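You operate a simulated robot arm through the tools that you are given. There is no shell and no other tool.

You are at the controls of a simulated two-armed robot. One attempt, no reset.

JOB
Swap the dirty grey filter for the yellow one and clip it in.
Fine: pump off, then plug in the grey cup, and blue valve shut before the white clip comes out; the grey filter goes in the back clear cup. Where these are worked on the way, their far stop is far enough and under half their travel is too little: white clip.

The check looks at the end state, three seconds after you hand in, the way a careful person would. Anything else that was tipped, shoved, dropped, spilled or broken makes it a failure.

ROBOT AND FRAMES
Two 7-joint arms with fingered hands on one trunk that stands fixed in place. Base frame: the origin is at the foot of the trunk, x ahead of it, y to its left, z up; the work surface is at about z = 800. Lengths are in mm, angles in degrees, forces in N, time in s.
The left shoulder is at [200, 135, 970], the right one opposite. Payload 4 kg a hand.
The TCP of each hand is the grasp point between the finger pads, 25 mm short of the fingertips. In the tool frame z runs along the fingers and y along their closing line. The gripper opens to 88 mm. The gripper's body begins 29 mm behind the TCP. The gripper is a hand of 4 fingers: y runs from the thumb to the fingers, the wrist lies at [-13, -106, -174] in the tool frame, and closing takes about 1.5 s.
Orientation is that of the tool frame in the base frame, as a unit quaternion [x, y, z, w]. With the fingers straight down and the wrist toward the robot, the tool's x, y and z point along [0, 1, 0], [1, 0, 0] and [0, 0, -1] of the base frame.

CONTROLS
- The arms move only by the tool nudge_tool. It takes "left_series", "right_series" or both (then of equal length, played together; a hand with none holds still); each is a list that holds one entry, the list of rows, each a list of 7 numbers: the opening in per cent of the stroke, from 0 (shut) to 100 (fully open), then the shift along the tool's x, y, z in m, then the turn, a rotation vector about the tool's x, y, z in degrees. In form: [[[claw, x, y, z, ax, ay, az], ...]]. A call has 1 to 20 rows; each row is the pose to reach, as a shift and turn from the pose commanded when the call began, along the tool's axes at that moment. Rows are played at 5 a second. More than 50 mm and 8.6 degrees between two rows, or a gripper value outside its range, and nothing of the call is played. Where a pose cannot be reached the arm comes as near as it can. A force on the tool above 90 N (or 10 N above the force at the start of the call, whichever is more), or a blocked arm, ends the call early, and 0.2 s more pass. Each finger travels about 153 mm/s and halts on what it meets, pressing with about 22 N; the grip force reading is that of the motor and also rises with nothing between the fingers. The clock runs only during rows and for 0.2 s after the last one: add rows that repeat a pose to give the fingers time. It gives the time, the measured TCP pose, the force on the tool (base axes), the opening and the grip force at its end, in the units of the frame above (readings bear some noise), with the torque about the TCP (base axes, N m) and any sound that the robot's microphone picked up.
- Cameras (640 x 400 px; columns grow to the right, rows downward): "scene" is now at [135.8, 42.9, 1584.1]; the picture's right is [0.49, -0.87, 0.00], its down [-0.53, -0.30, -0.79] and it looks along [0.69, 0.39, -0.61] (base axes); focal length 340 px, centre (320, 200). "left" rides on the left gripper at [-64, -83, -98] in its tool frame; the picture's right is [-0.62, -0.37, 0.69], its down [0.71, -0.63, 0.30] and it looks along [0.32, 0.68, 0.65] (tool axes); focal length 265 px, centre (320, 200). "right" rides on the right gripper at [64, -84, -98] in its tool frame; the picture's right is [-0.62, 0.37, -0.69], its down [-0.71, -0.63, 0.31] and it looks along [-0.32, 0.68, 0.65] (tool axes); focal length 265 px, centre (320, 200). There is no depth. A picture from a camera that has moved, and an enlarged one, comes with that camera's place and axes in the base frame and with its lens.
- snapshot(camera): a new picture of that camera. It takes no simulated time.
- slide_trunk(by): slides the trunk up (or, below 0, down) by that many mm; the arms and the scene camera ride with it, the base frame stays. It gives what a move gives, with no picture.
- set_grasp(shape, hand): the hand has 4 fingers and takes this shape, open, in about a second: jaw (thumb against the fingers, like two jaws); tri (thumb and two fingers); tip (a fingertip pinch); poke (one finger out to press); point (the index stretched); flat (the hand flat); cup (the hand cupped); fist (a fist). The gripper value then closes the fingers along that shape, each until it touches; the sizes above hold for jaw. It gives what a move gives, with no picture.
- turn_head(pan, tilt): turns the head with the scene camera to pan (to the left, within 97 degrees either way) and tilt (down, from -29 to 69), counted from straight ahead of the robot. It gives what a move gives.
- inspect(camera, box): a new picture of the part [left, top, right, bottom] of that camera's present view, enlarged. It takes no simulated time.
- hand_in(): hands the job in; it is judged then, once.

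Places have to be worked out from the pictures, the camera data and where the tool is seen. Open the grippers and draw the arms clear of the work before you hand the job in, unless the task says otherwise.

The tools are called after ">>>" as name(argument=value, ...) on one line, values as JSON. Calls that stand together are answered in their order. nudge_tool: Moves the arms, as the interface text tells. Its arguments: {"type":"object","properties":{"left_series":{"type":"array"},"right_series":{"type":"array"}},"required":[]} The other tools are called the same way: slide_trunk (by) slides the trunk up or down; set_grasp (shape, hand) gives the hand a shape; turn_head (pan, tilt) turns the head that bears the scene camera; snapshot (camera) takes a picture; inspect (camera, box) takes an enlarged picture of a part of a camera's view; hand_in () hands the job in.

At the start:

```text
time_s: 0.0
left_ee_pos: [423.0, 467.6, 1242.1]
left_tool_rot: [0.707, 0.707, -0.001, 0.001]
left_contact_force: [0.5, 0.4, 0.2]
left_ft_torque: [-0.01, 0.0, 0.02]
left_opening: 87.7
left_gripper_force: 0.1
left_shape: jaw
right_ee_pos: [610.8, 45.4, 1209.4]
right_tool_rot: [0.707, 0.707, 0.0, 0.0]
right_contact_force: [-0.1, -0.4, 0.4]
right_ft_torque: [0.03, -0.02, 0.01]
right_opening: 87.7
right_gripper_force: 0.1
right_shape: jaw
trunk travel left (down, up): [-575.0, 195.0]
head pan, tilt: [29.3, 37.8]
```

scene: 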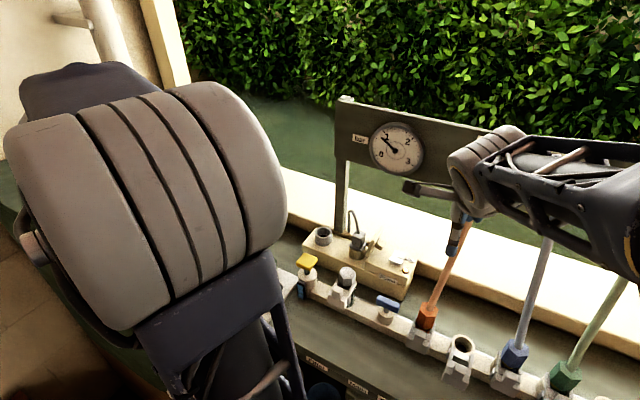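
right: 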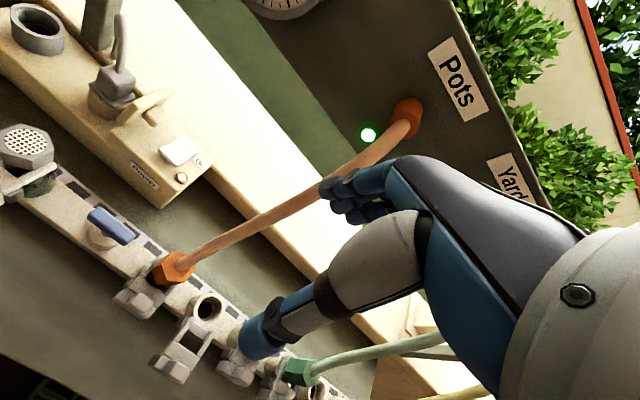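
left: 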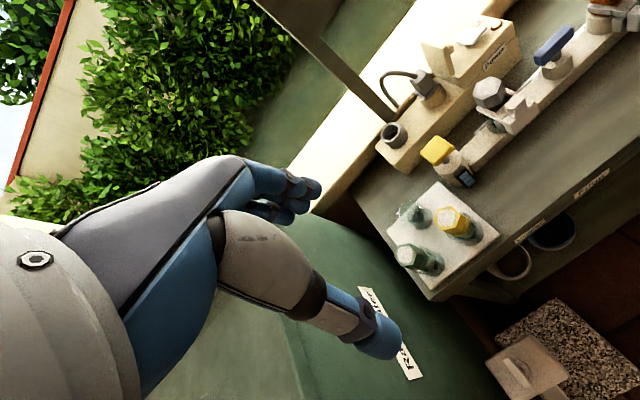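

I'll start by getting closer views of the scene to identify parts; the arms are partly in the way so I look with all cameras first.

>>> inspect(camera="left", box=[340, 0, 640, 190])

>>> inspect(camera="left", box=[340, 130, 640, 400])

>>> inspect(camera="right", box=[0, 0, 320, 200])

>>> inspect(camera="scene", box=[270, 180, 470, 305])

>>> inspect(camera="scene", box=[270, 250, 510, 400])

```text
2.11 times, centred on (490, 95) of left
camera zoom: at [340.1, 403.3, 1341.3], right [-0.37, -0.62, -0.69], down [-0.63, 0.71, -0.3], along [0.68, 0.32, -0.65], focal length 559 px, centre (-38, 421)
```

zoom: 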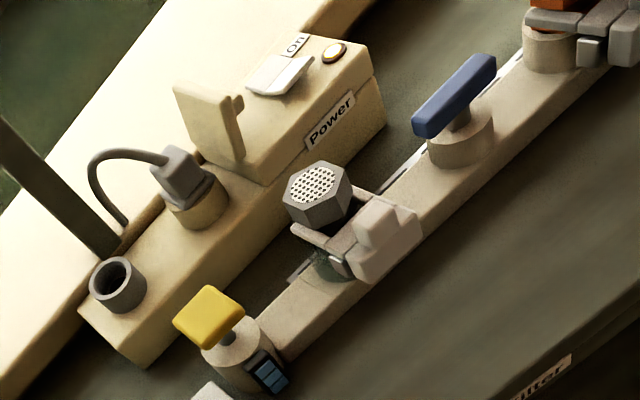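

```text
1.48 times, centred on (490, 265) of left
camera zoom: at [340.1, 403.3, 1341.3], right [-0.37, -0.62, -0.69], down [-0.63, 0.71, -0.3], along [0.68, 0.32, -0.65], focal length 393 px, centre (68, 104)
```

zoom: 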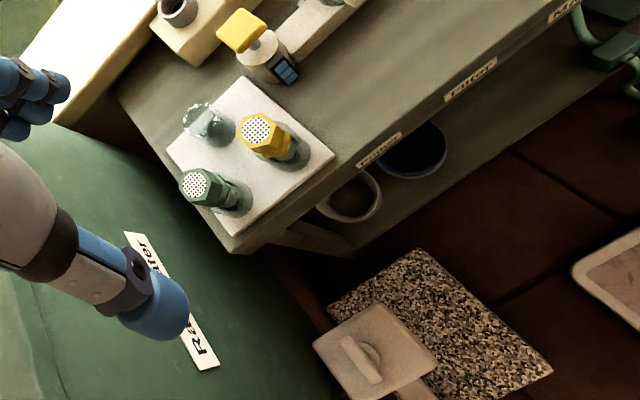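

```text
2.00 times, centred on (160, 100) of right
camera zoom: at [527.8, 109.2, 1308.1], right [0.37, -0.62, 0.69], down [-0.63, -0.71, -0.31], along [0.68, -0.32, -0.65], focal length 531 px, centre (640, 400)
```

zoom: 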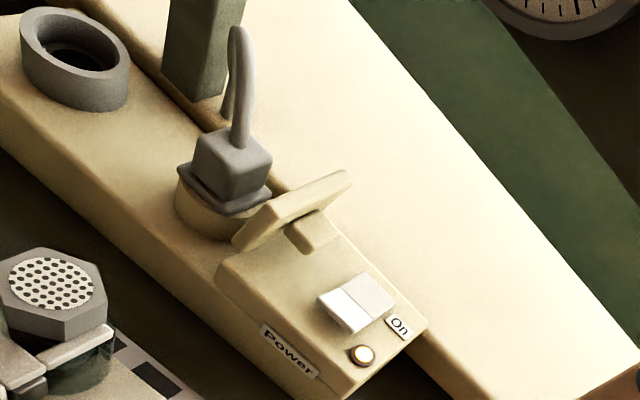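

```text
3.20 times, centred on (370, 242) of scene
camera zoom: at [135.8, 42.9, 1584.1], right [0.49, -0.87, 0.0], down [-0.53, -0.3, -0.79], along [0.69, 0.39, -0.61], focal length 1086 px, centre (160, 64)
```

zoom: 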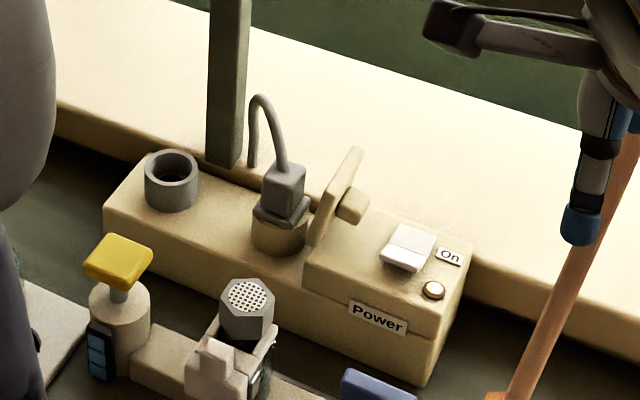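

```text
2.67 times, centred on (390, 325) of scene
camera zoom: at [135.8, 42.9, 1584.1], right [0.49, -0.87, 0.0], down [-0.53, -0.3, -0.79], along [0.69, 0.39, -0.61], focal length 905 px, centre (133, -133)
```

zoom: 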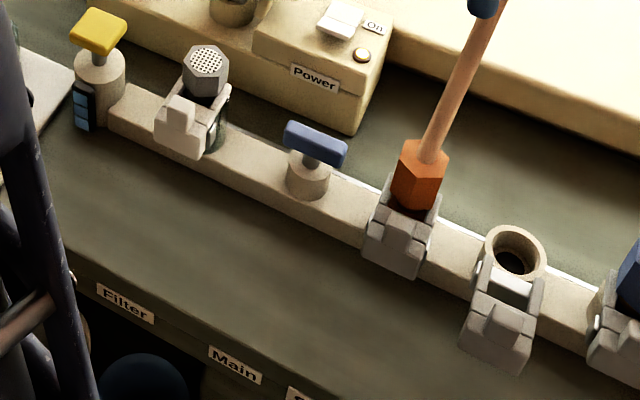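

The layout looks aligned with the base axes (manifold along y at x≈635, power box at x≈765, tray at about (520,435)). I'll zoom in more tightly on each part from the present viewpoints.

>>> inspect(camera="right", box=[120, 110, 220, 210])

>>> inspect(camera="right", box=[0, 110, 100, 210])

>>> inspect(camera="left", box=[460, 70, 560, 140])

>>> inspect(camera="left", box=[370, 180, 510, 300])

>>> inspect(camera="scene", box=[320, 250, 420, 330])

>>> inspect(camera="scene", box=[340, 225, 430, 285])

>>> inspect(camera="scene", box=[300, 210, 400, 280])

```text
4.00 times, centred on (170, 160) of right
camera zoom: at [527.8, 109.2, 1308.1], right [0.37, -0.62, 0.69], down [-0.63, -0.71, -0.31], along [0.68, -0.32, -0.65], focal length 1062 px, centre (920, 360)
```

zoom: 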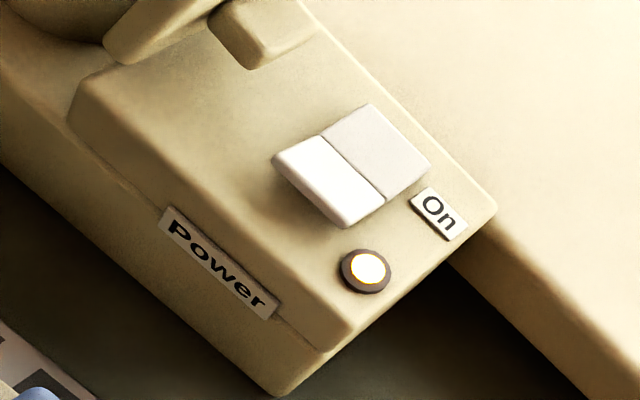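

```text
4.00 times, centred on (50, 160) of right
camera zoom: at [527.8, 109.2, 1308.1], right [0.37, -0.62, 0.69], down [-0.63, -0.71, -0.31], along [0.68, -0.32, -0.65], focal length 1062 px, centre (1400, 360)
```

zoom: 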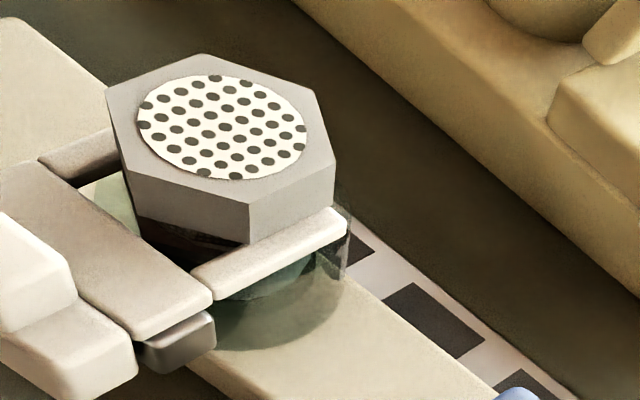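

```text
5.71 times, centred on (510, 105) of left
camera zoom: at [340.1, 403.3, 1341.3], right [-0.37, -0.62, -0.69], down [-0.63, 0.71, -0.3], along [0.68, 0.32, -0.65], focal length 1517 px, centre (-766, 743)
```

zoom: 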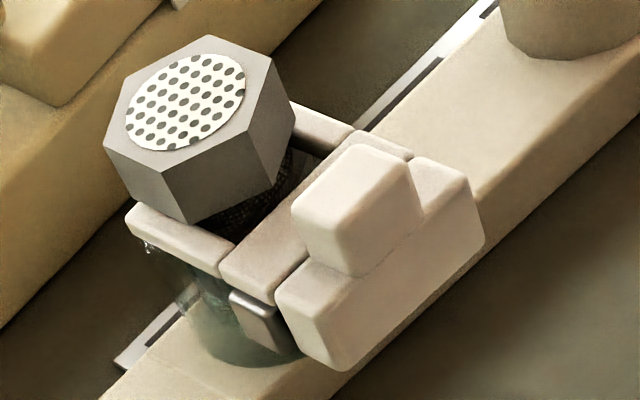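

```text
3.33 times, centred on (440, 240) of left
camera zoom: at [340.1, 403.3, 1341.3], right [-0.37, -0.62, -0.69], down [-0.63, 0.71, -0.3], along [0.68, 0.32, -0.65], focal length 885 px, centre (-80, 67)
```

zoom: 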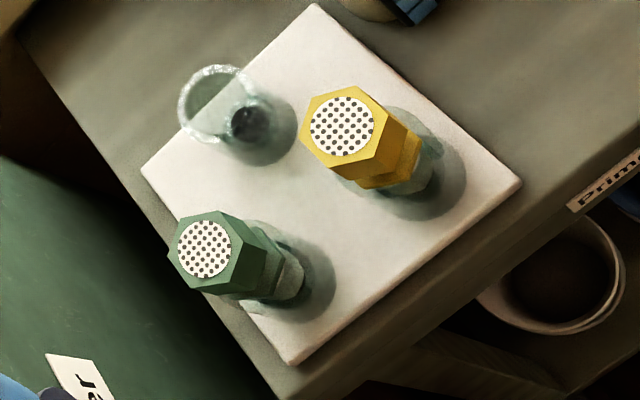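

```text
5.00 times, centred on (370, 290) of scene
camera zoom: at [135.8, 42.9, 1584.1], right [0.49, -0.87, 0.0], down [-0.53, -0.3, -0.79], along [0.69, 0.39, -0.61], focal length 1698 px, centre (70, -250)
```

zoom: 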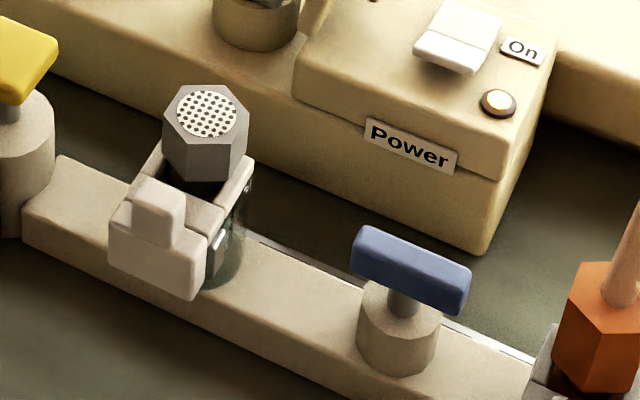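

```text
6.67 times, centred on (385, 255) of scene
camera zoom: at [135.8, 42.9, 1584.1], right [0.49, -0.87, 0.0], down [-0.53, -0.3, -0.79], along [0.69, 0.39, -0.61], focal length 2264 px, centre (-113, -167)
```

zoom: 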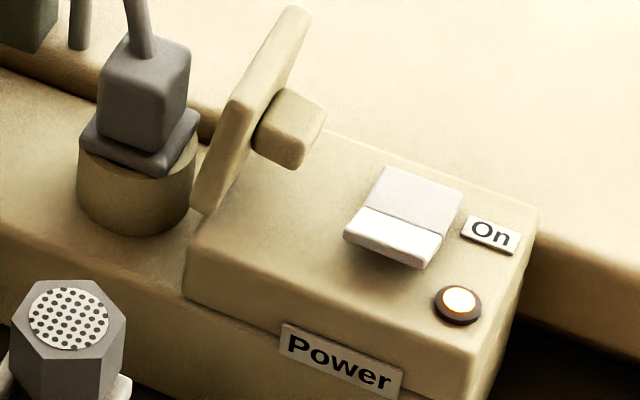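

```text
5.71 times, centred on (350, 245) of scene
camera zoom: at [135.8, 42.9, 1584.1], right [0.49, -0.87, 0.0], down [-0.53, -0.3, -0.79], along [0.69, 0.39, -0.61], focal length 1940 px, centre (149, -57)
```

zoom: 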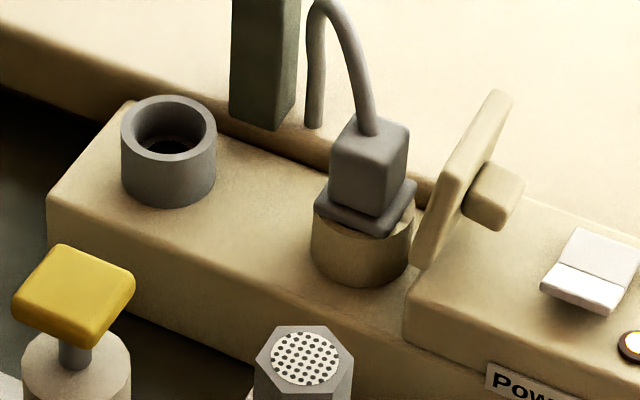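

The rocker's front half is raised ("On" at back pressed), so pressing the front half turns it off; the clip is a U-slide in front of the filter. I'll look at the empty port (its clip appears open) and the other ports for comparison.

>>> inspect(camera="right", box=[100, 230, 260, 390])

>>> inspect(camera="scene", box=[400, 290, 540, 400])

>>> inspect(camera="right", box=[0, 140, 60, 220])

>>> inspect(camera="scene", box=[290, 245, 360, 310])

```text
2.50 times, centred on (180, 310) of right
camera zoom: at [527.8, 109.2, 1308.1], right [0.37, -0.62, 0.69], down [-0.63, -0.71, -0.31], along [0.68, -0.32, -0.65], focal length 664 px, centre (670, -75)
```

zoom: 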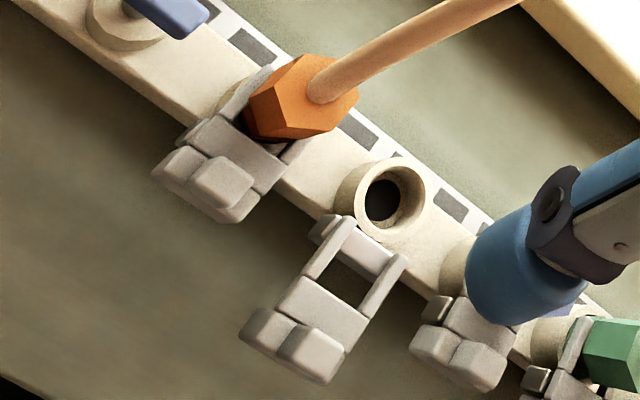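

```text
3.64 times, centred on (470, 345) of scene
camera zoom: at [135.8, 42.9, 1584.1], right [0.49, -0.87, 0.0], down [-0.53, -0.3, -0.79], along [0.69, 0.39, -0.61], focal length 1235 px, centre (-226, -327)
```

zoom: 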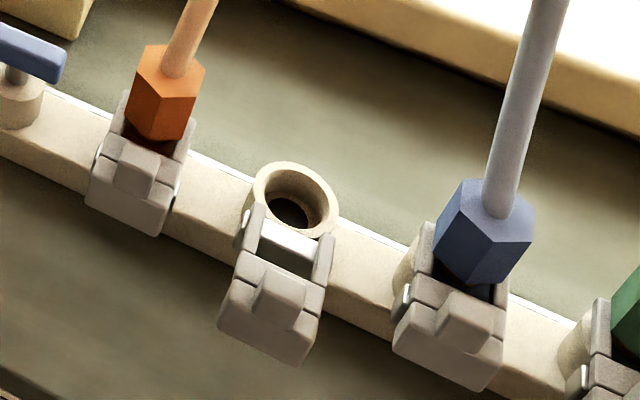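

```text
5.00 times, centred on (30, 180) of right
camera zoom: at [527.8, 109.2, 1308.1], right [0.37, -0.62, 0.69], down [-0.63, -0.71, -0.31], along [0.68, -0.32, -0.65], focal length 1327 px, centre (1770, 300)
```

zoom: 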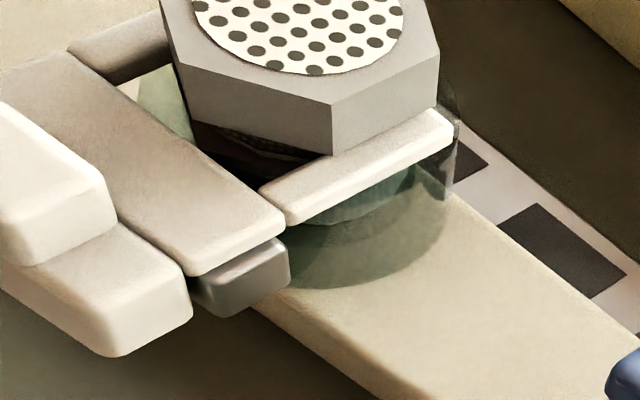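

```text
6.15 times, centred on (325, 278) of scene
camera zoom: at [135.8, 42.9, 1584.1], right [0.49, -0.87, 0.0], down [-0.53, -0.3, -0.79], along [0.69, 0.39, -0.61], focal length 2089 px, centre (289, -277)
```

zoom: 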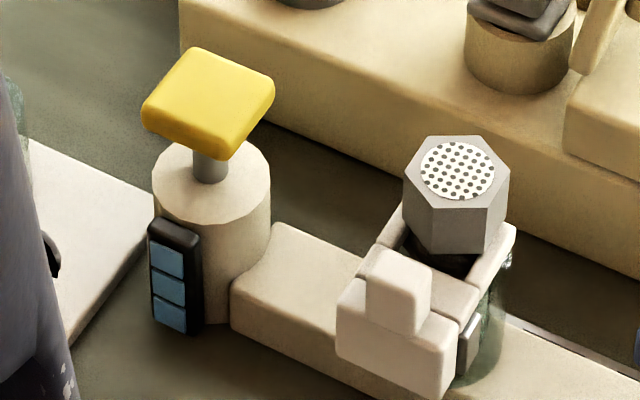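

I'll park the right hand as a side observer: back and to the right, yawed 45° to the left so its camera sees the work area without the hand in the way.

>>> nudge_tool(right_series=[[[100, -0.024, -0.02, 0.0075, 0, 0, -5.6], [100, -0.049, -0.04, 0.015, 0, 0, -11.2], [100, -0.073, -0.06, 0.0225, 0, 0, -16.9], [100, -0.098, -0.08, 0.03, 0, 0, -22.5], [100, -0.122, -0.1, 0.0375, 0, 0, -28.1], [100, -0.146, -0.12, 0.045, 0, 0, -33.8], [100, -0.171, -0.14, 0.0525, 0, 0, -39.4], [100, -0.195, -0.16, 0.06, 0, 0, -45], [100, -0.195, -0.16, 0.06, 0, 0, -45]]])

>>> snapshot(camera="right")

>>> snapshot(camera="scene")

```text
time_s: 2.0
left_ee_pos: [423.0, 466.3, 1243.4]
left_tool_rot: [0.707, 0.707, -0.001, 0.0]
left_contact_force: [1.3, 0.4, -0.2]
left_ft_torque: [0.01, -0.03, -0.01]
left_opening: 87.8
left_gripper_force: 0.1
left_shape: jaw
right_ee_pos: [450.2, -150.9, 1149.7]
right_tool_rot: [0.382, 0.924, 0.0, 0.001]
right_contact_force: [-0.4, -0.1, -0.6]
right_ft_torque: [-0.01, 0.01, 0.01]
right_opening: 87.7
right_gripper_force: 0.0
right_shape: jaw
trunk travel left (down, up): [-575.0, 195.0]
head pan, tilt: [29.3, 37.8]
```

```text
taken
camera right: at [345.9, -165.2, 1248.7], right [0.7, -0.18, 0.69], down [0.06, -0.95, -0.31], along [0.71, 0.26, -0.65], focal length 265 px, centre (320, 200)
```

right: 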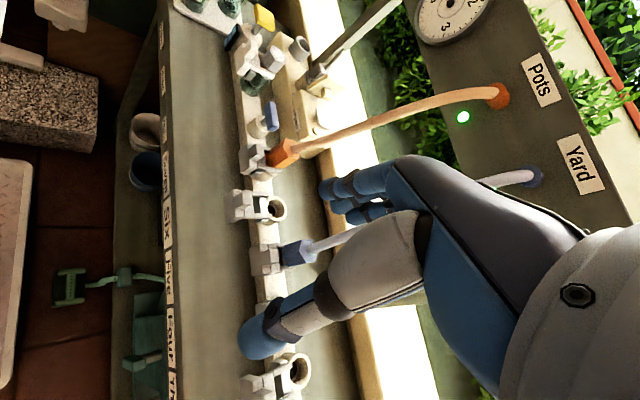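

```text
taken
camera scene: at [135.8, 43.0, 1584.1], right [0.49, -0.87, 0.0], down [-0.53, -0.3, -0.79], along [0.69, 0.39, -0.61], focal length 340 px, centre (320, 200)
```

scene: 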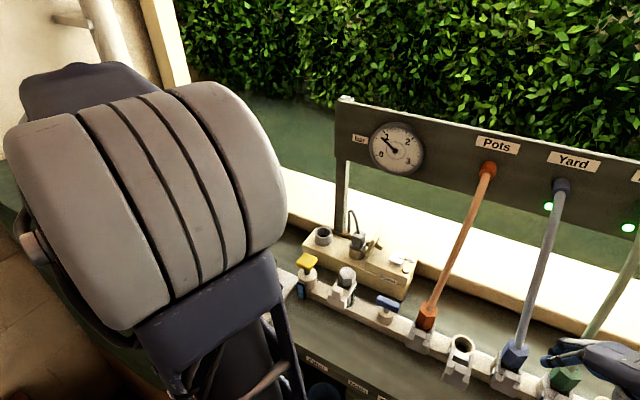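

The right camera now sees the manifold and power box from the side. I'll zoom in on it for geometry of clip, valve, plug, cups.

>>> inspect(camera="right", box=[220, 0, 340, 80])

>>> inspect(camera="right", box=[220, 60, 350, 160])

>>> inspect(camera="right", box=[220, 160, 310, 240])

>>> inspect(camera="scene", box=[300, 190, 420, 290])

```text
5.00 times, centred on (280, 40) of right
camera zoom: at [345.9, -165.2, 1248.7], right [0.7, -0.18, 0.69], down [0.06, -0.95, -0.31], along [0.71, 0.26, -0.65], focal length 1327 px, centre (520, 1000)
```

zoom: 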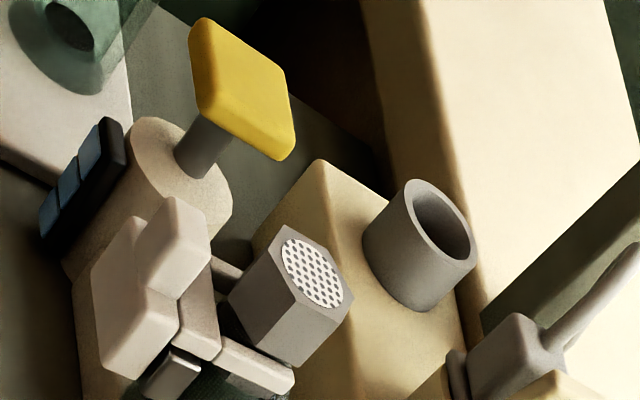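

```text
4.00 times, centred on (285, 110) of right
camera zoom: at [345.9, -165.2, 1248.7], right [0.7, -0.18, 0.69], down [0.06, -0.95, -0.31], along [0.71, 0.26, -0.65], focal length 1062 px, centre (460, 560)
```

zoom: 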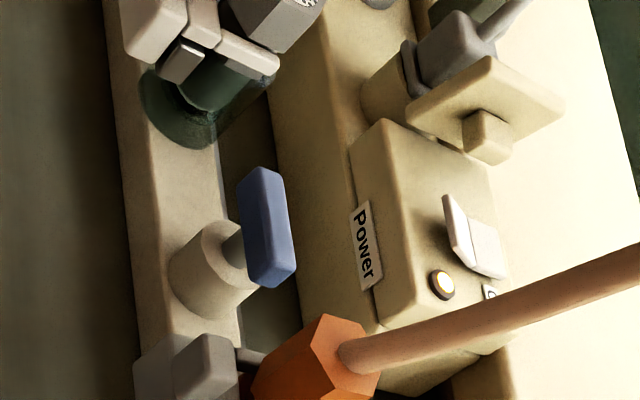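

```text
5.00 times, centred on (265, 200) of right
camera zoom: at [345.9, -165.2, 1248.7], right [0.7, -0.18, 0.69], down [0.06, -0.95, -0.31], along [0.71, 0.26, -0.65], focal length 1327 px, centre (595, 200)
```

zoom: 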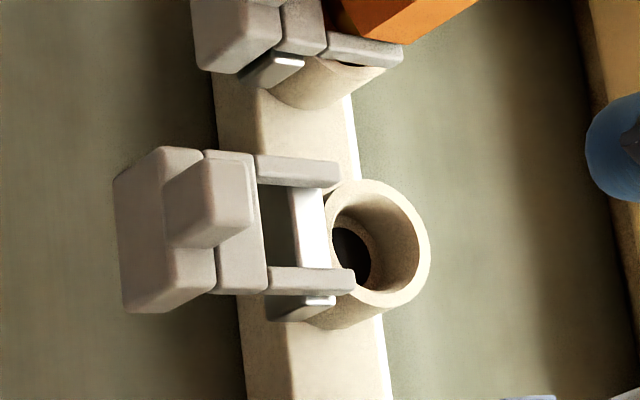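

```text
4.00 times, centred on (360, 240) of scene
camera zoom: at [135.8, 43.0, 1584.1], right [0.49, -0.87, 0.0], down [-0.53, -0.3, -0.79], along [0.69, 0.39, -0.61], focal length 1358 px, centre (160, 40)
```

zoom: 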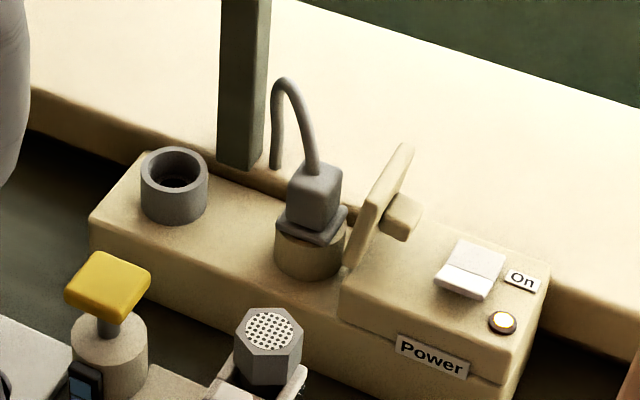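

Now I move the left hand (fingers closing) to a safe height above the power box front, to check its shape and calibrate against the rocker.

>>> nudge_tool(left_series=[[[100, -0.03, 0.0277, 0.0143, 0, 0, 0], [80, -0.06, 0.055, 0.0286, 0, 0, 0], [60, -0.09, 0.083, 0.043, 0, 0, 0], [40, -0.12, 0.111, 0.057, 0, 0, 0], [20, -0.15, 0.1385, 0.0715, 0, 0, 0], [0, -0.18, 0.166, 0.086, 0, 0, 0], [0, -0.21, 0.194, 0.1, 0, 0, 0], [0, -0.24, 0.222, 0.114, 0, 0, 0], [0, -0.27, 0.249, 0.129, 0, 0, 0], [0, -0.3, 0.277, 0.143, 0, 0, 0], [0, -0.3, 0.277, 0.143, 0, 0, 0]]])

>>> snapshot(camera="right")

>>> snapshot(camera="scene")

>>> snapshot(camera="left")

```text
time_s: 4.4
left_ee_pos: [699.9, 167.8, 1100.0]
left_tool_rot: [0.708, 0.707, 0.001, 0.0]
left_contact_force: [-0.9, 0.2, 0.0]
left_ft_torque: [-0.02, -0.02, 0.0]
left_opening: 0.0
left_gripper_force: 22.7
left_shape: jaw
right_ee_pos: [451.3, -152.0, 1149.8]
right_tool_rot: [0.382, 0.924, 0.002, 0.0]
right_contact_force: [0.2, -0.9, 0.3]
right_ft_torque: [-0.01, -0.05, -0.03]
right_opening: 87.6
right_gripper_force: 0.1
right_shape: jaw
trunk travel left (down, up): [-575.0, 195.0]
head pan, tilt: [29.3, 37.8]
```

```text
taken
camera right: at [346.0, -165.0, 1248.9], right [0.7, -0.18, 0.69], down [0.06, -0.95, -0.3], along [0.71, 0.25, -0.65], focal length 265 px, centre (320, 200)
```

right: 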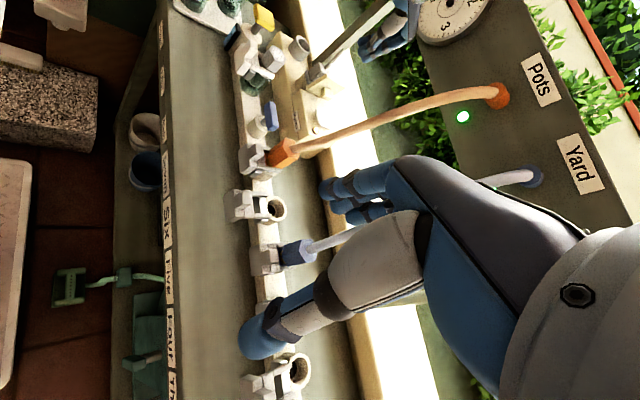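

```text
taken
camera scene: at [135.8, 42.9, 1584.1], right [0.49, -0.87, 0.0], down [-0.53, -0.3, -0.79], along [0.69, 0.39, -0.61], focal length 340 px, centre (320, 200)
```

scene: 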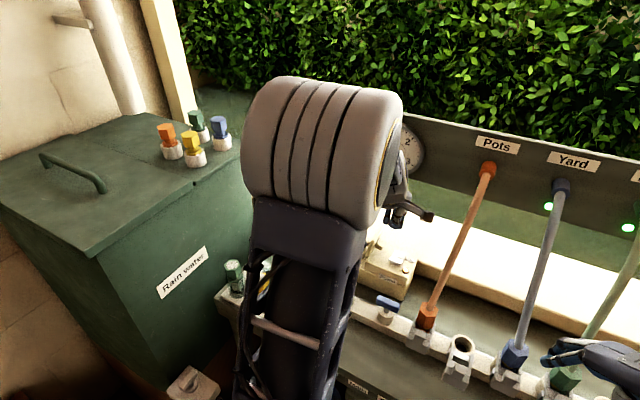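

```text
taken
camera left: at [617.3, 104.5, 1198.6], right [-0.37, -0.62, -0.69], down [-0.63, 0.71, -0.3], along [0.68, 0.33, -0.65], focal length 265 px, centre (320, 200)
```

left: 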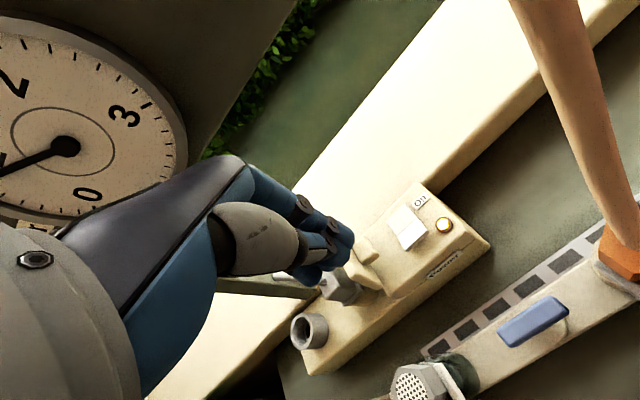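

The gauge panel overhangs at about x≈790, z>1110, so I must stay low near the power box. I'll zoom in on the closed fingertips and the rocker from the left hand.

>>> inspect(camera="left", box=[240, 170, 500, 330])

>>> inspect(camera="scene", box=[340, 170, 460, 290])

>>> inspect(camera="right", box=[240, 0, 420, 130])

```text
2.46 times, centred on (370, 250) of left
camera zoom: at [617.3, 104.5, 1198.6], right [-0.37, -0.62, -0.69], down [-0.63, 0.71, -0.3], along [0.68, 0.33, -0.65], focal length 653 px, centre (197, 77)
```

zoom: 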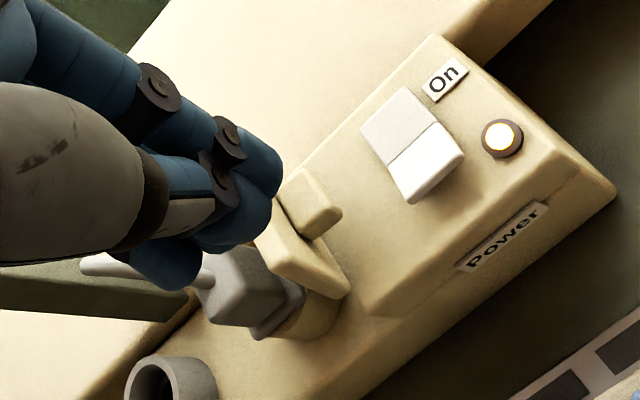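

```text
3.33 times, centred on (400, 230) of scene
camera zoom: at [135.8, 42.9, 1584.1], right [0.49, -0.87, 0.0], down [-0.53, -0.3, -0.79], along [0.69, 0.39, -0.61], focal length 1132 px, centre (53, 100)
```

zoom: 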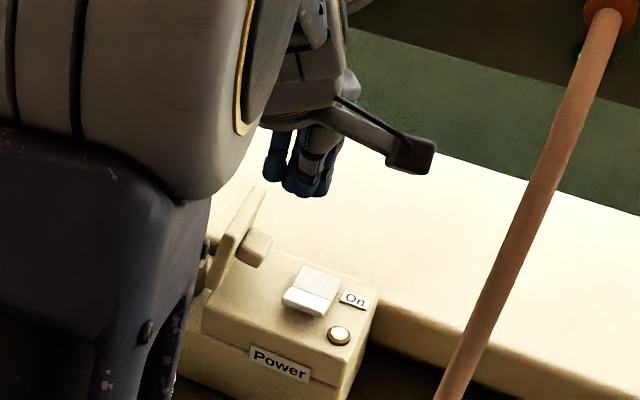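

```text
3.08 times, centred on (330, 65) of right
camera zoom: at [346.0, -165.0, 1248.9], right [0.7, -0.18, 0.69], down [0.06, -0.95, -0.3], along [0.71, 0.25, -0.65], focal length 817 px, centre (289, 615)
```

zoom: 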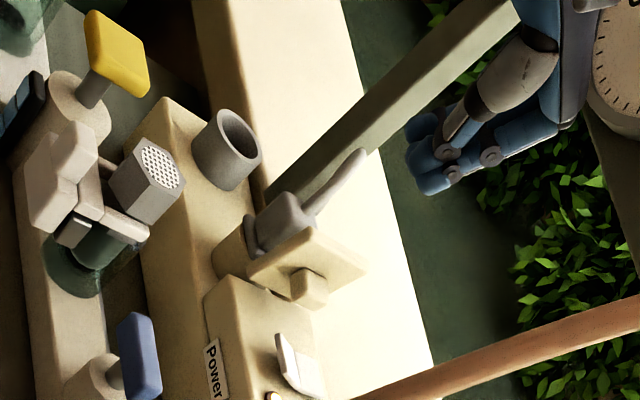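

The closed jaw is ~48 mm wide across three fingers, too broad for the rocker beside the LED. I'll try the "poke" shape and look where its tip is.

>>> set_grasp(shape="poke", hand="left")

>>> inspect(camera="left", box=[200, 150, 520, 350])

>>> inspect(camera="scene", box=[340, 170, 460, 290])

>>> inspect(camera="right", box=[240, 0, 420, 130])

```text
time_s: 5.3
left_ee_pos: [699.1, 168.4, 1101.9]
left_tool_rot: [0.707, 0.707, 0.0, 0.0]
left_contact_force: [0.5, 0.9, 0.3]
left_ft_torque: [-0.01, -0.01, 0.01]
left_opening: 0.0
left_gripper_force: 0.0
left_shape: poke
right_ee_pos: [451.4, -150.2, 1150.1]
right_tool_rot: [0.383, 0.924, 0.001, 0.0]
right_contact_force: [0.0, 0.5, -0.2]
right_ft_torque: [0.0, -0.01, -0.02]
right_opening: 87.9
right_gripper_force: 0.0
right_shape: jaw
trunk travel left (down, up): [-575.0, 195.0]
head pan, tilt: [29.3, 37.8]
```

```text
2.00 times, centred on (360, 250) of left
camera zoom: at [617.1, 104.9, 1198.6], right [-0.37, -0.62, -0.69], down [-0.63, 0.71, -0.3], along [0.68, 0.32, -0.65], focal length 531 px, centre (240, 100)
```

zoom: 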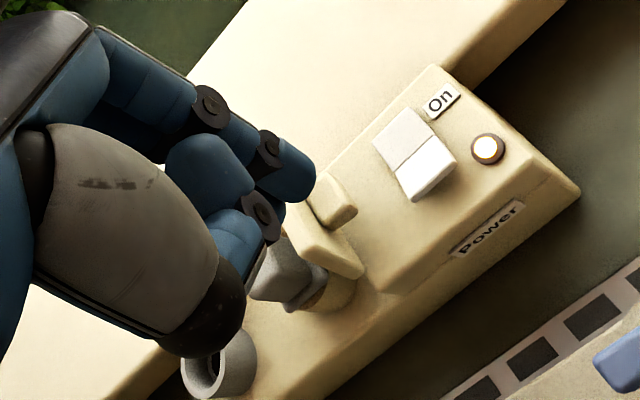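

```text
3.33 times, centred on (400, 230) of scene
camera zoom: at [135.9, 42.9, 1584.1], right [0.49, -0.87, 0.0], down [-0.53, -0.3, -0.79], along [0.69, 0.39, -0.61], focal length 1132 px, centre (53, 100)
```

zoom: 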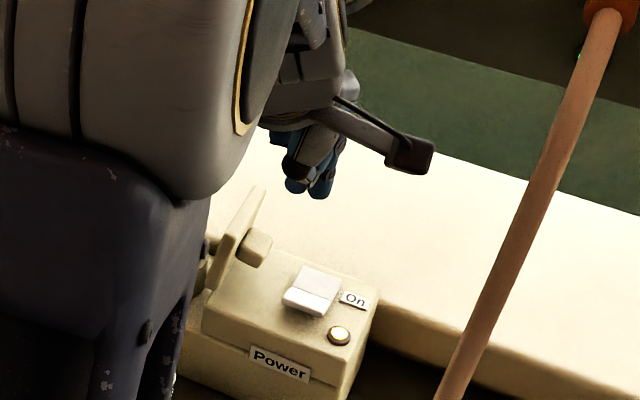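

```text
3.08 times, centred on (330, 65) of right
camera zoom: at [346.1, -165.0, 1248.8], right [0.7, -0.18, 0.69], down [0.06, -0.95, -0.3], along [0.71, 0.25, -0.65], focal length 817 px, centre (289, 615)
```

zoom: 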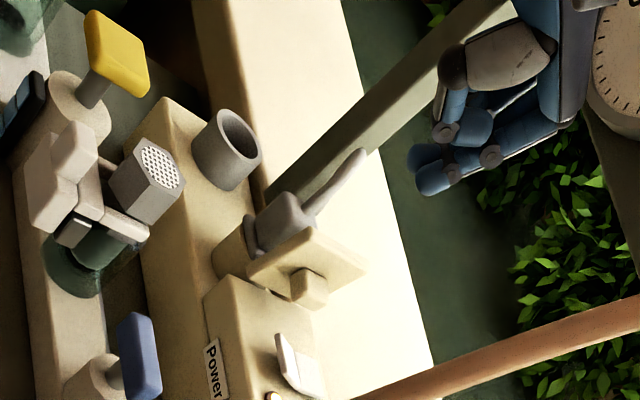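

The shape may still be settling; I'll hold still with the opening commanded to 100 for a moment and look again.

>>> nudge_tool(left_series=[[[100, 0, 0, 0, 0, 0, 0], [100, 0, 0, 0, 0, 0, 0], [100, 0, 0, 0, 0, 0, 0], [100, 0, 0, 0, 0, 0, 0], [100, 0, 0, 0, 0, 0, 0]]])

>>> inspect(camera="left", box=[200, 150, 520, 350])

>>> inspect(camera="scene", box=[340, 170, 460, 290])

>>> inspect(camera="right", box=[320, 0, 420, 70])

```text
time_s: 6.5
left_ee_pos: [699.1, 168.7, 1101.0]
left_tool_rot: [0.707, 0.707, -0.001, 0.0]
left_contact_force: [-0.9, -0.5, 1.2]
left_ft_torque: [-0.01, -0.03, -0.01]
left_opening: 0.0
left_gripper_force: 0.0
left_shape: poke
right_ee_pos: [450.3, -150.1, 1149.8]
right_tool_rot: [0.382, 0.924, 0.001, 0.0]
right_contact_force: [-0.8, -0.1, -0.4]
right_ft_torque: [-0.02, 0.01, 0.03]
right_opening: 87.6
right_gripper_force: 0.1
right_shape: jaw
trunk travel left (down, up): [-575.0, 195.0]
head pan, tilt: [29.3, 37.8]
```

```text
2.00 times, centred on (360, 250) of left
camera zoom: at [617.0, 104.9, 1198.6], right [-0.37, -0.62, -0.69], down [-0.63, 0.71, -0.3], along [0.68, 0.32, -0.65], focal length 531 px, centre (240, 100)
```

zoom: 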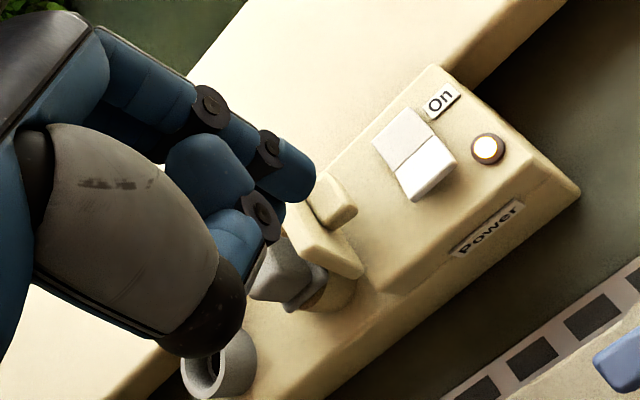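

```text
3.33 times, centred on (400, 230) of scene
camera zoom: at [135.9, 42.9, 1584.1], right [0.49, -0.87, 0.0], down [-0.53, -0.3, -0.79], along [0.69, 0.39, -0.61], focal length 1132 px, centre (53, 100)
```

zoom: 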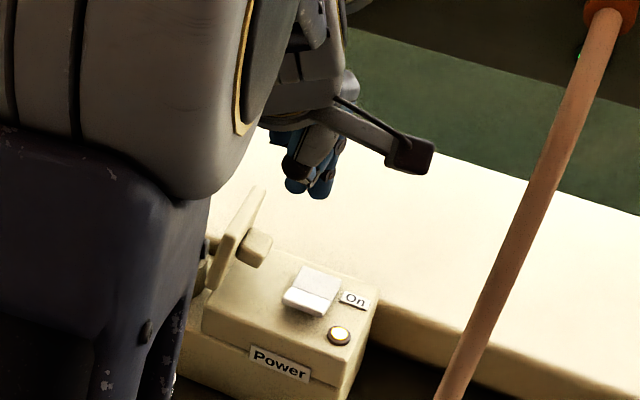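

```text
5.71 times, centred on (370, 35) of right
camera zoom: at [346.1, -165.0, 1248.8], right [0.7, -0.18, 0.69], down [0.06, -0.95, -0.3], along [0.71, 0.25, -0.65], focal length 1517 px, centre (34, 1143)
```

zoom: 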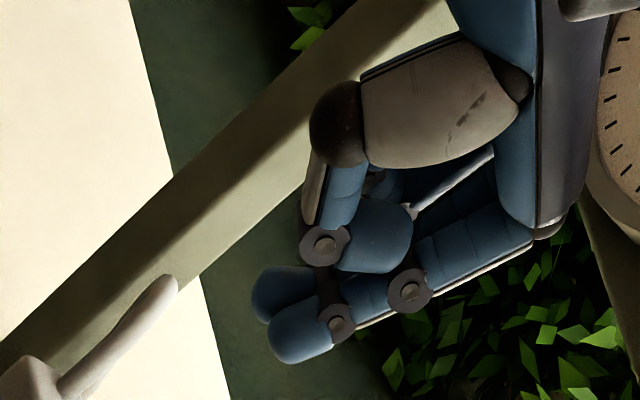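

Poke puts a fingertip about 26 mm below the TCP (offset ≈ (+10,−5,−26)). I'll bring it just above the rocker's front half, stopping ~8 mm short, and check.

>>> nudge_tool(left_series=[[[100, -0.001, 0.01, 0.035, 0, 0, 0], [100, -0.002, 0.02, 0.07, 0, 0, 0], [100, -0.003, 0.032, 0.105, 0, 0, 0], [100, -0.003, 0.043, 0.133, 0, 0, 0], [100, -0.003, 0.043, 0.133, 0, 0, 0]]])

>>> inspect(camera="left", box=[220, 150, 460, 310])

>>> inspect(camera="scene", box=[340, 190, 440, 290])

>>> inspect(camera="right", box=[280, 50, 380, 130])

```text
time_s: 7.7
left_ee_pos: [743.6, 165.3, 966.4]
left_tool_rot: [0.707, 0.708, 0.0, 0.0]
left_contact_force: [-0.4, 0.7, 0.2]
left_ft_torque: [-0.03, -0.03, 0.04]
left_opening: 0.2
left_gripper_force: 0.1
left_shape: poke
right_ee_pos: [449.3, -151.8, 1149.9]
right_tool_rot: [0.382, 0.924, 0.001, 0.001]
right_contact_force: [0.5, 0.5, 0.6]
right_ft_torque: [0.01, -0.01, 0.0]
right_opening: 87.3
right_gripper_force: 0.1
right_shape: jaw
trunk travel left (down, up): [-575.0, 195.0]
head pan, tilt: [29.3, 37.8]
```

```text
2.50 times, centred on (340, 230) of left
camera zoom: at [661.6, 100.2, 1064.4], right [-0.37, -0.62, -0.69], down [-0.63, 0.71, -0.3], along [0.68, 0.32, -0.65], focal length 664 px, centre (270, 125)
```

zoom: 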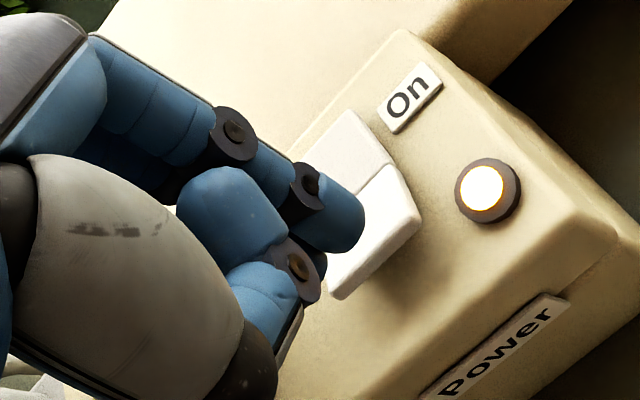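

```text
4.00 times, centred on (390, 240) of scene
camera zoom: at [135.8, 42.9, 1584.1], right [0.49, -0.87, 0.0], down [-0.53, -0.3, -0.79], along [0.69, 0.39, -0.61], focal length 1358 px, centre (40, 40)
```

zoom: 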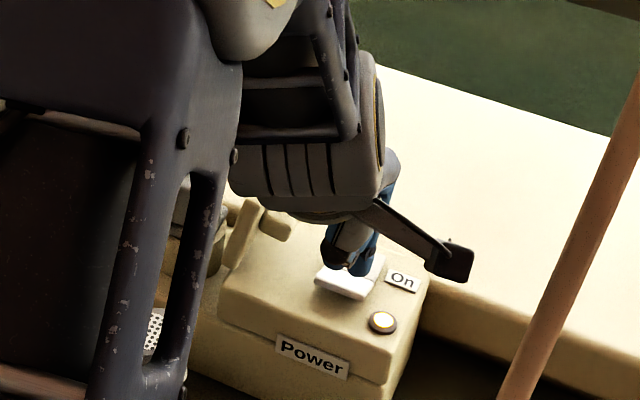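

```text
5.00 times, centred on (330, 90) of right
camera zoom: at [346.0, -165.0, 1248.8], right [0.7, -0.18, 0.69], down [0.06, -0.95, -0.3], along [0.71, 0.26, -0.65], focal length 1327 px, centre (270, 750)
```

zoom: 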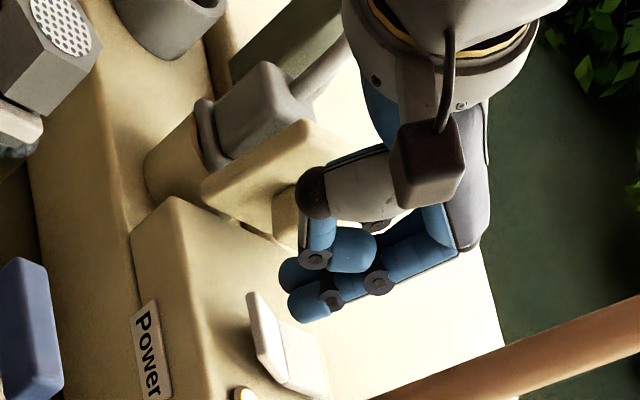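

The tip sits just above the rocker's front half. I shift 3 mm toward −y, 2 mm forward, and press down in small steps.

>>> nudge_tool(left_series=[[[100, -0.003, 0.002, 0.004, 0, 0, 0], [100, -0.003, 0.002, 0.008, 0, 0, 0], [100, -0.003, 0.002, 0.012, 0, 0, 0], [100, -0.003, 0.002, 0.016, 0, 0, 0], [100, -0.003, 0.002, 0.019, 0, 0, 0], [100, -0.003, 0.002, 0.021, 0, 0, 0]]])

>>> inspect(camera="left", box=[220, 150, 460, 310])

>>> inspect(camera="right", box=[280, 50, 380, 130])

```text
time_s: 9.1
left_ee_pos: [746.1, 160.7, 946.8]
left_tool_rot: [0.707, 0.707, 0.0, 0.0]
left_contact_force: [0.3, -0.6, 0.2]
left_ft_torque: [0.0, 0.01, -0.04]
left_opening: 0.0
left_gripper_force: 0.1
left_shape: poke
right_ee_pos: [450.3, -150.3, 1149.9]
right_tool_rot: [0.384, 0.924, 0.001, 0.001]
right_contact_force: [1.0, 0.4, 0.1]
right_ft_torque: [-0.01, 0.01, -0.04]
right_opening: 87.5
right_gripper_force: 0.1
right_shape: jaw
trunk travel left (down, up): [-575.0, 195.0]
head pan, tilt: [29.3, 37.8]
```

```text
2.50 times, centred on (340, 230) of left
camera zoom: at [662.7, 97.6, 1044.2], right [-0.37, -0.62, -0.69], down [-0.63, 0.71, -0.3], along [0.68, 0.33, -0.65], focal length 664 px, centre (270, 125)
```

zoom: 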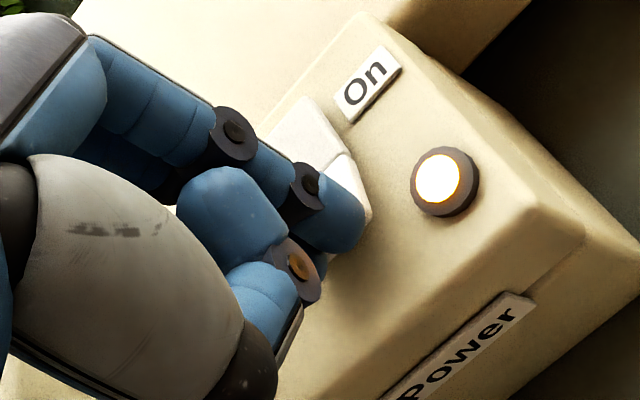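

```text
5.00 times, centred on (330, 90) of right
camera zoom: at [346.1, -165.0, 1248.8], right [0.7, -0.18, 0.69], down [0.06, -0.95, -0.3], along [0.71, 0.25, -0.65], focal length 1327 px, centre (270, 750)
```

zoom: 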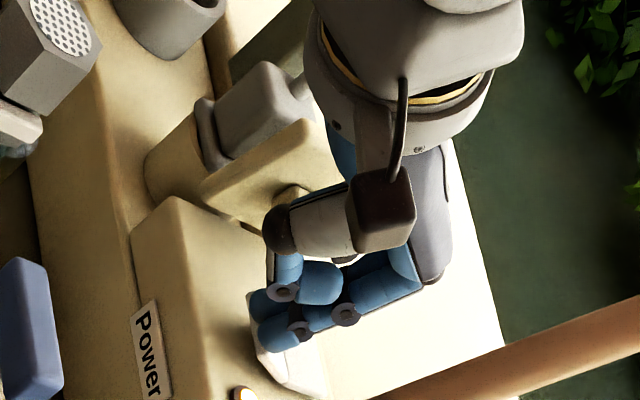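

No contact force yet; the tip is right at the rocker's surface. Continue pressing down in small steps.

>>> nudge_tool(left_series=[[[100, 0, 0, 0.002, 0, 0, 0], [100, 0, 0, 0.004, 0, 0, 0], [100, 0, 0, 0.006, 0, 0, 0], [100, 0, 0, 0.008, 0, 0, 0], [100, 0, 0, 0.01, 0, 0, 0]]])

>>> inspect(camera="left", box=[220, 150, 460, 310])

>>> inspect(camera="right", box=[280, 50, 380, 130])

```text
time_s: 10.3
left_ee_pos: [743.2, 161.7, 936.6]
left_tool_rot: [0.707, 0.707, -0.001, -0.001]
left_contact_force: [-13.6, 0.7, 2.3]
left_ft_torque: [0.0, 0.26, 0.05]
left_opening: 0.0
left_gripper_force: 0.0
left_shape: poke
right_ee_pos: [450.6, -151.3, 1150.6]
right_tool_rot: [0.383, 0.924, 0.0, 0.0]
right_contact_force: [-0.4, 0.1, 0.2]
right_ft_torque: [0.02, 0.01, -0.04]
right_opening: 87.9
right_gripper_force: 0.2
right_shape: jaw
trunk travel left (down, up): [-575.0, 195.0]
head pan, tilt: [29.3, 37.8]
```

```text
2.50 times, centred on (340, 230) of left
camera zoom: at [661.4, 97.7, 1034.2], right [-0.37, -0.62, -0.69], down [-0.63, 0.71, -0.3], along [0.68, 0.33, -0.66], focal length 664 px, centre (270, 125)
```

zoom: 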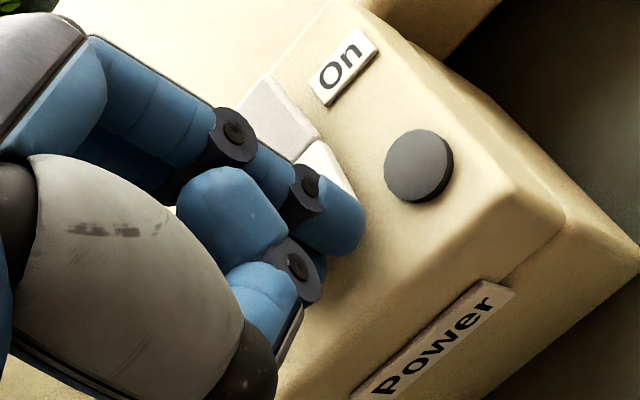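

```text
5.00 times, centred on (330, 90) of right
camera zoom: at [345.6, -165.0, 1249.0], right [0.7, -0.18, 0.69], down [0.06, -0.95, -0.3], along [0.71, 0.26, -0.65], focal length 1327 px, centre (270, 750)
```

zoom: 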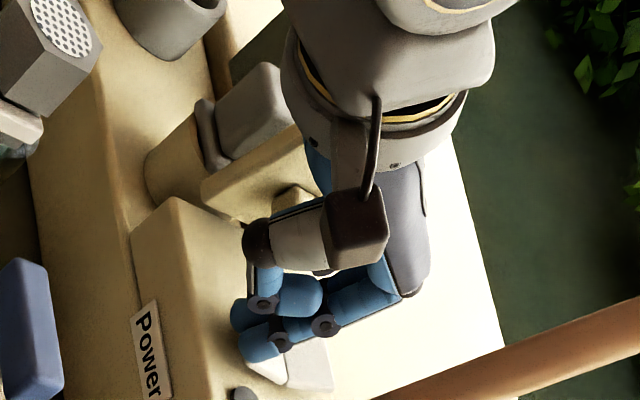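

The LED went dark: the rocker has flipped to off. I lift straight off and back away.

>>> nudge_tool(left_series=[[[100, 0, -0.001, -0.01, 0, 0, 0], [100, 0, -0.002, -0.025, 0, 0, 0], [100, 0, -0.01, -0.06, 0, 0, 0], [100, 0, -0.04, -0.09, 0, 0, 0], [100, 0, -0.08, -0.11, 0, 0, 0], [100, 0, -0.1, -0.13, 0, 0, 0]]])

>>> inspect(camera="left", box=[240, 100, 540, 300])

>>> inspect(camera="right", box=[260, 40, 360, 130])

```text
time_s: 11.7
left_ee_pos: [644.0, 159.8, 1066.1]
left_tool_rot: [0.706, 0.708, 0.0, -0.001]
left_contact_force: [0.9, -0.5, -0.5]
left_ft_torque: [0.01, 0.02, -0.01]
left_opening: 0.0
left_gripper_force: 0.1
left_shape: poke
right_ee_pos: [451.0, -151.0, 1149.6]
right_tool_rot: [0.383, 0.924, -0.001, 0.001]
right_contact_force: [0.6, -0.1, -0.1]
right_ft_torque: [0.0, 0.03, -0.01]
right_opening: 87.8
right_gripper_force: 0.1
right_shape: jaw
trunk travel left (down, up): [-575.0, 195.0]
head pan, tilt: [29.3, 37.8]
```

```text
2.00 times, centred on (390, 200) of left
camera zoom: at [562.6, 96.7, 1163.8], right [-0.37, -0.62, -0.69], down [-0.63, 0.71, -0.3], along [0.68, 0.33, -0.65], focal length 531 px, centre (180, 200)
```

zoom: 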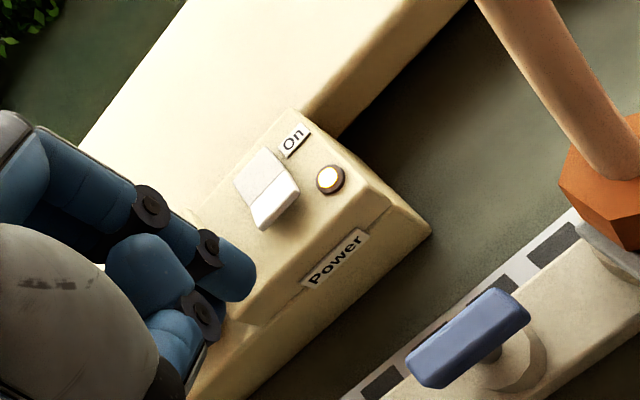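

```text
4.44 times, centred on (310, 85) of right
camera zoom: at [346.4, -165.0, 1248.7], right [0.7, -0.18, 0.69], down [0.06, -0.95, -0.3], along [0.71, 0.25, -0.65], focal length 1180 px, centre (364, 711)
```

zoom: 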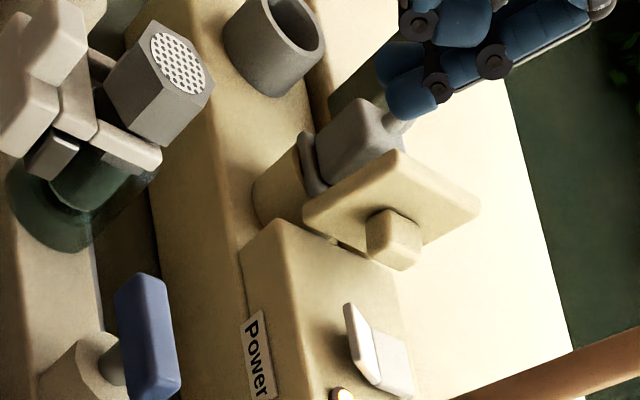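

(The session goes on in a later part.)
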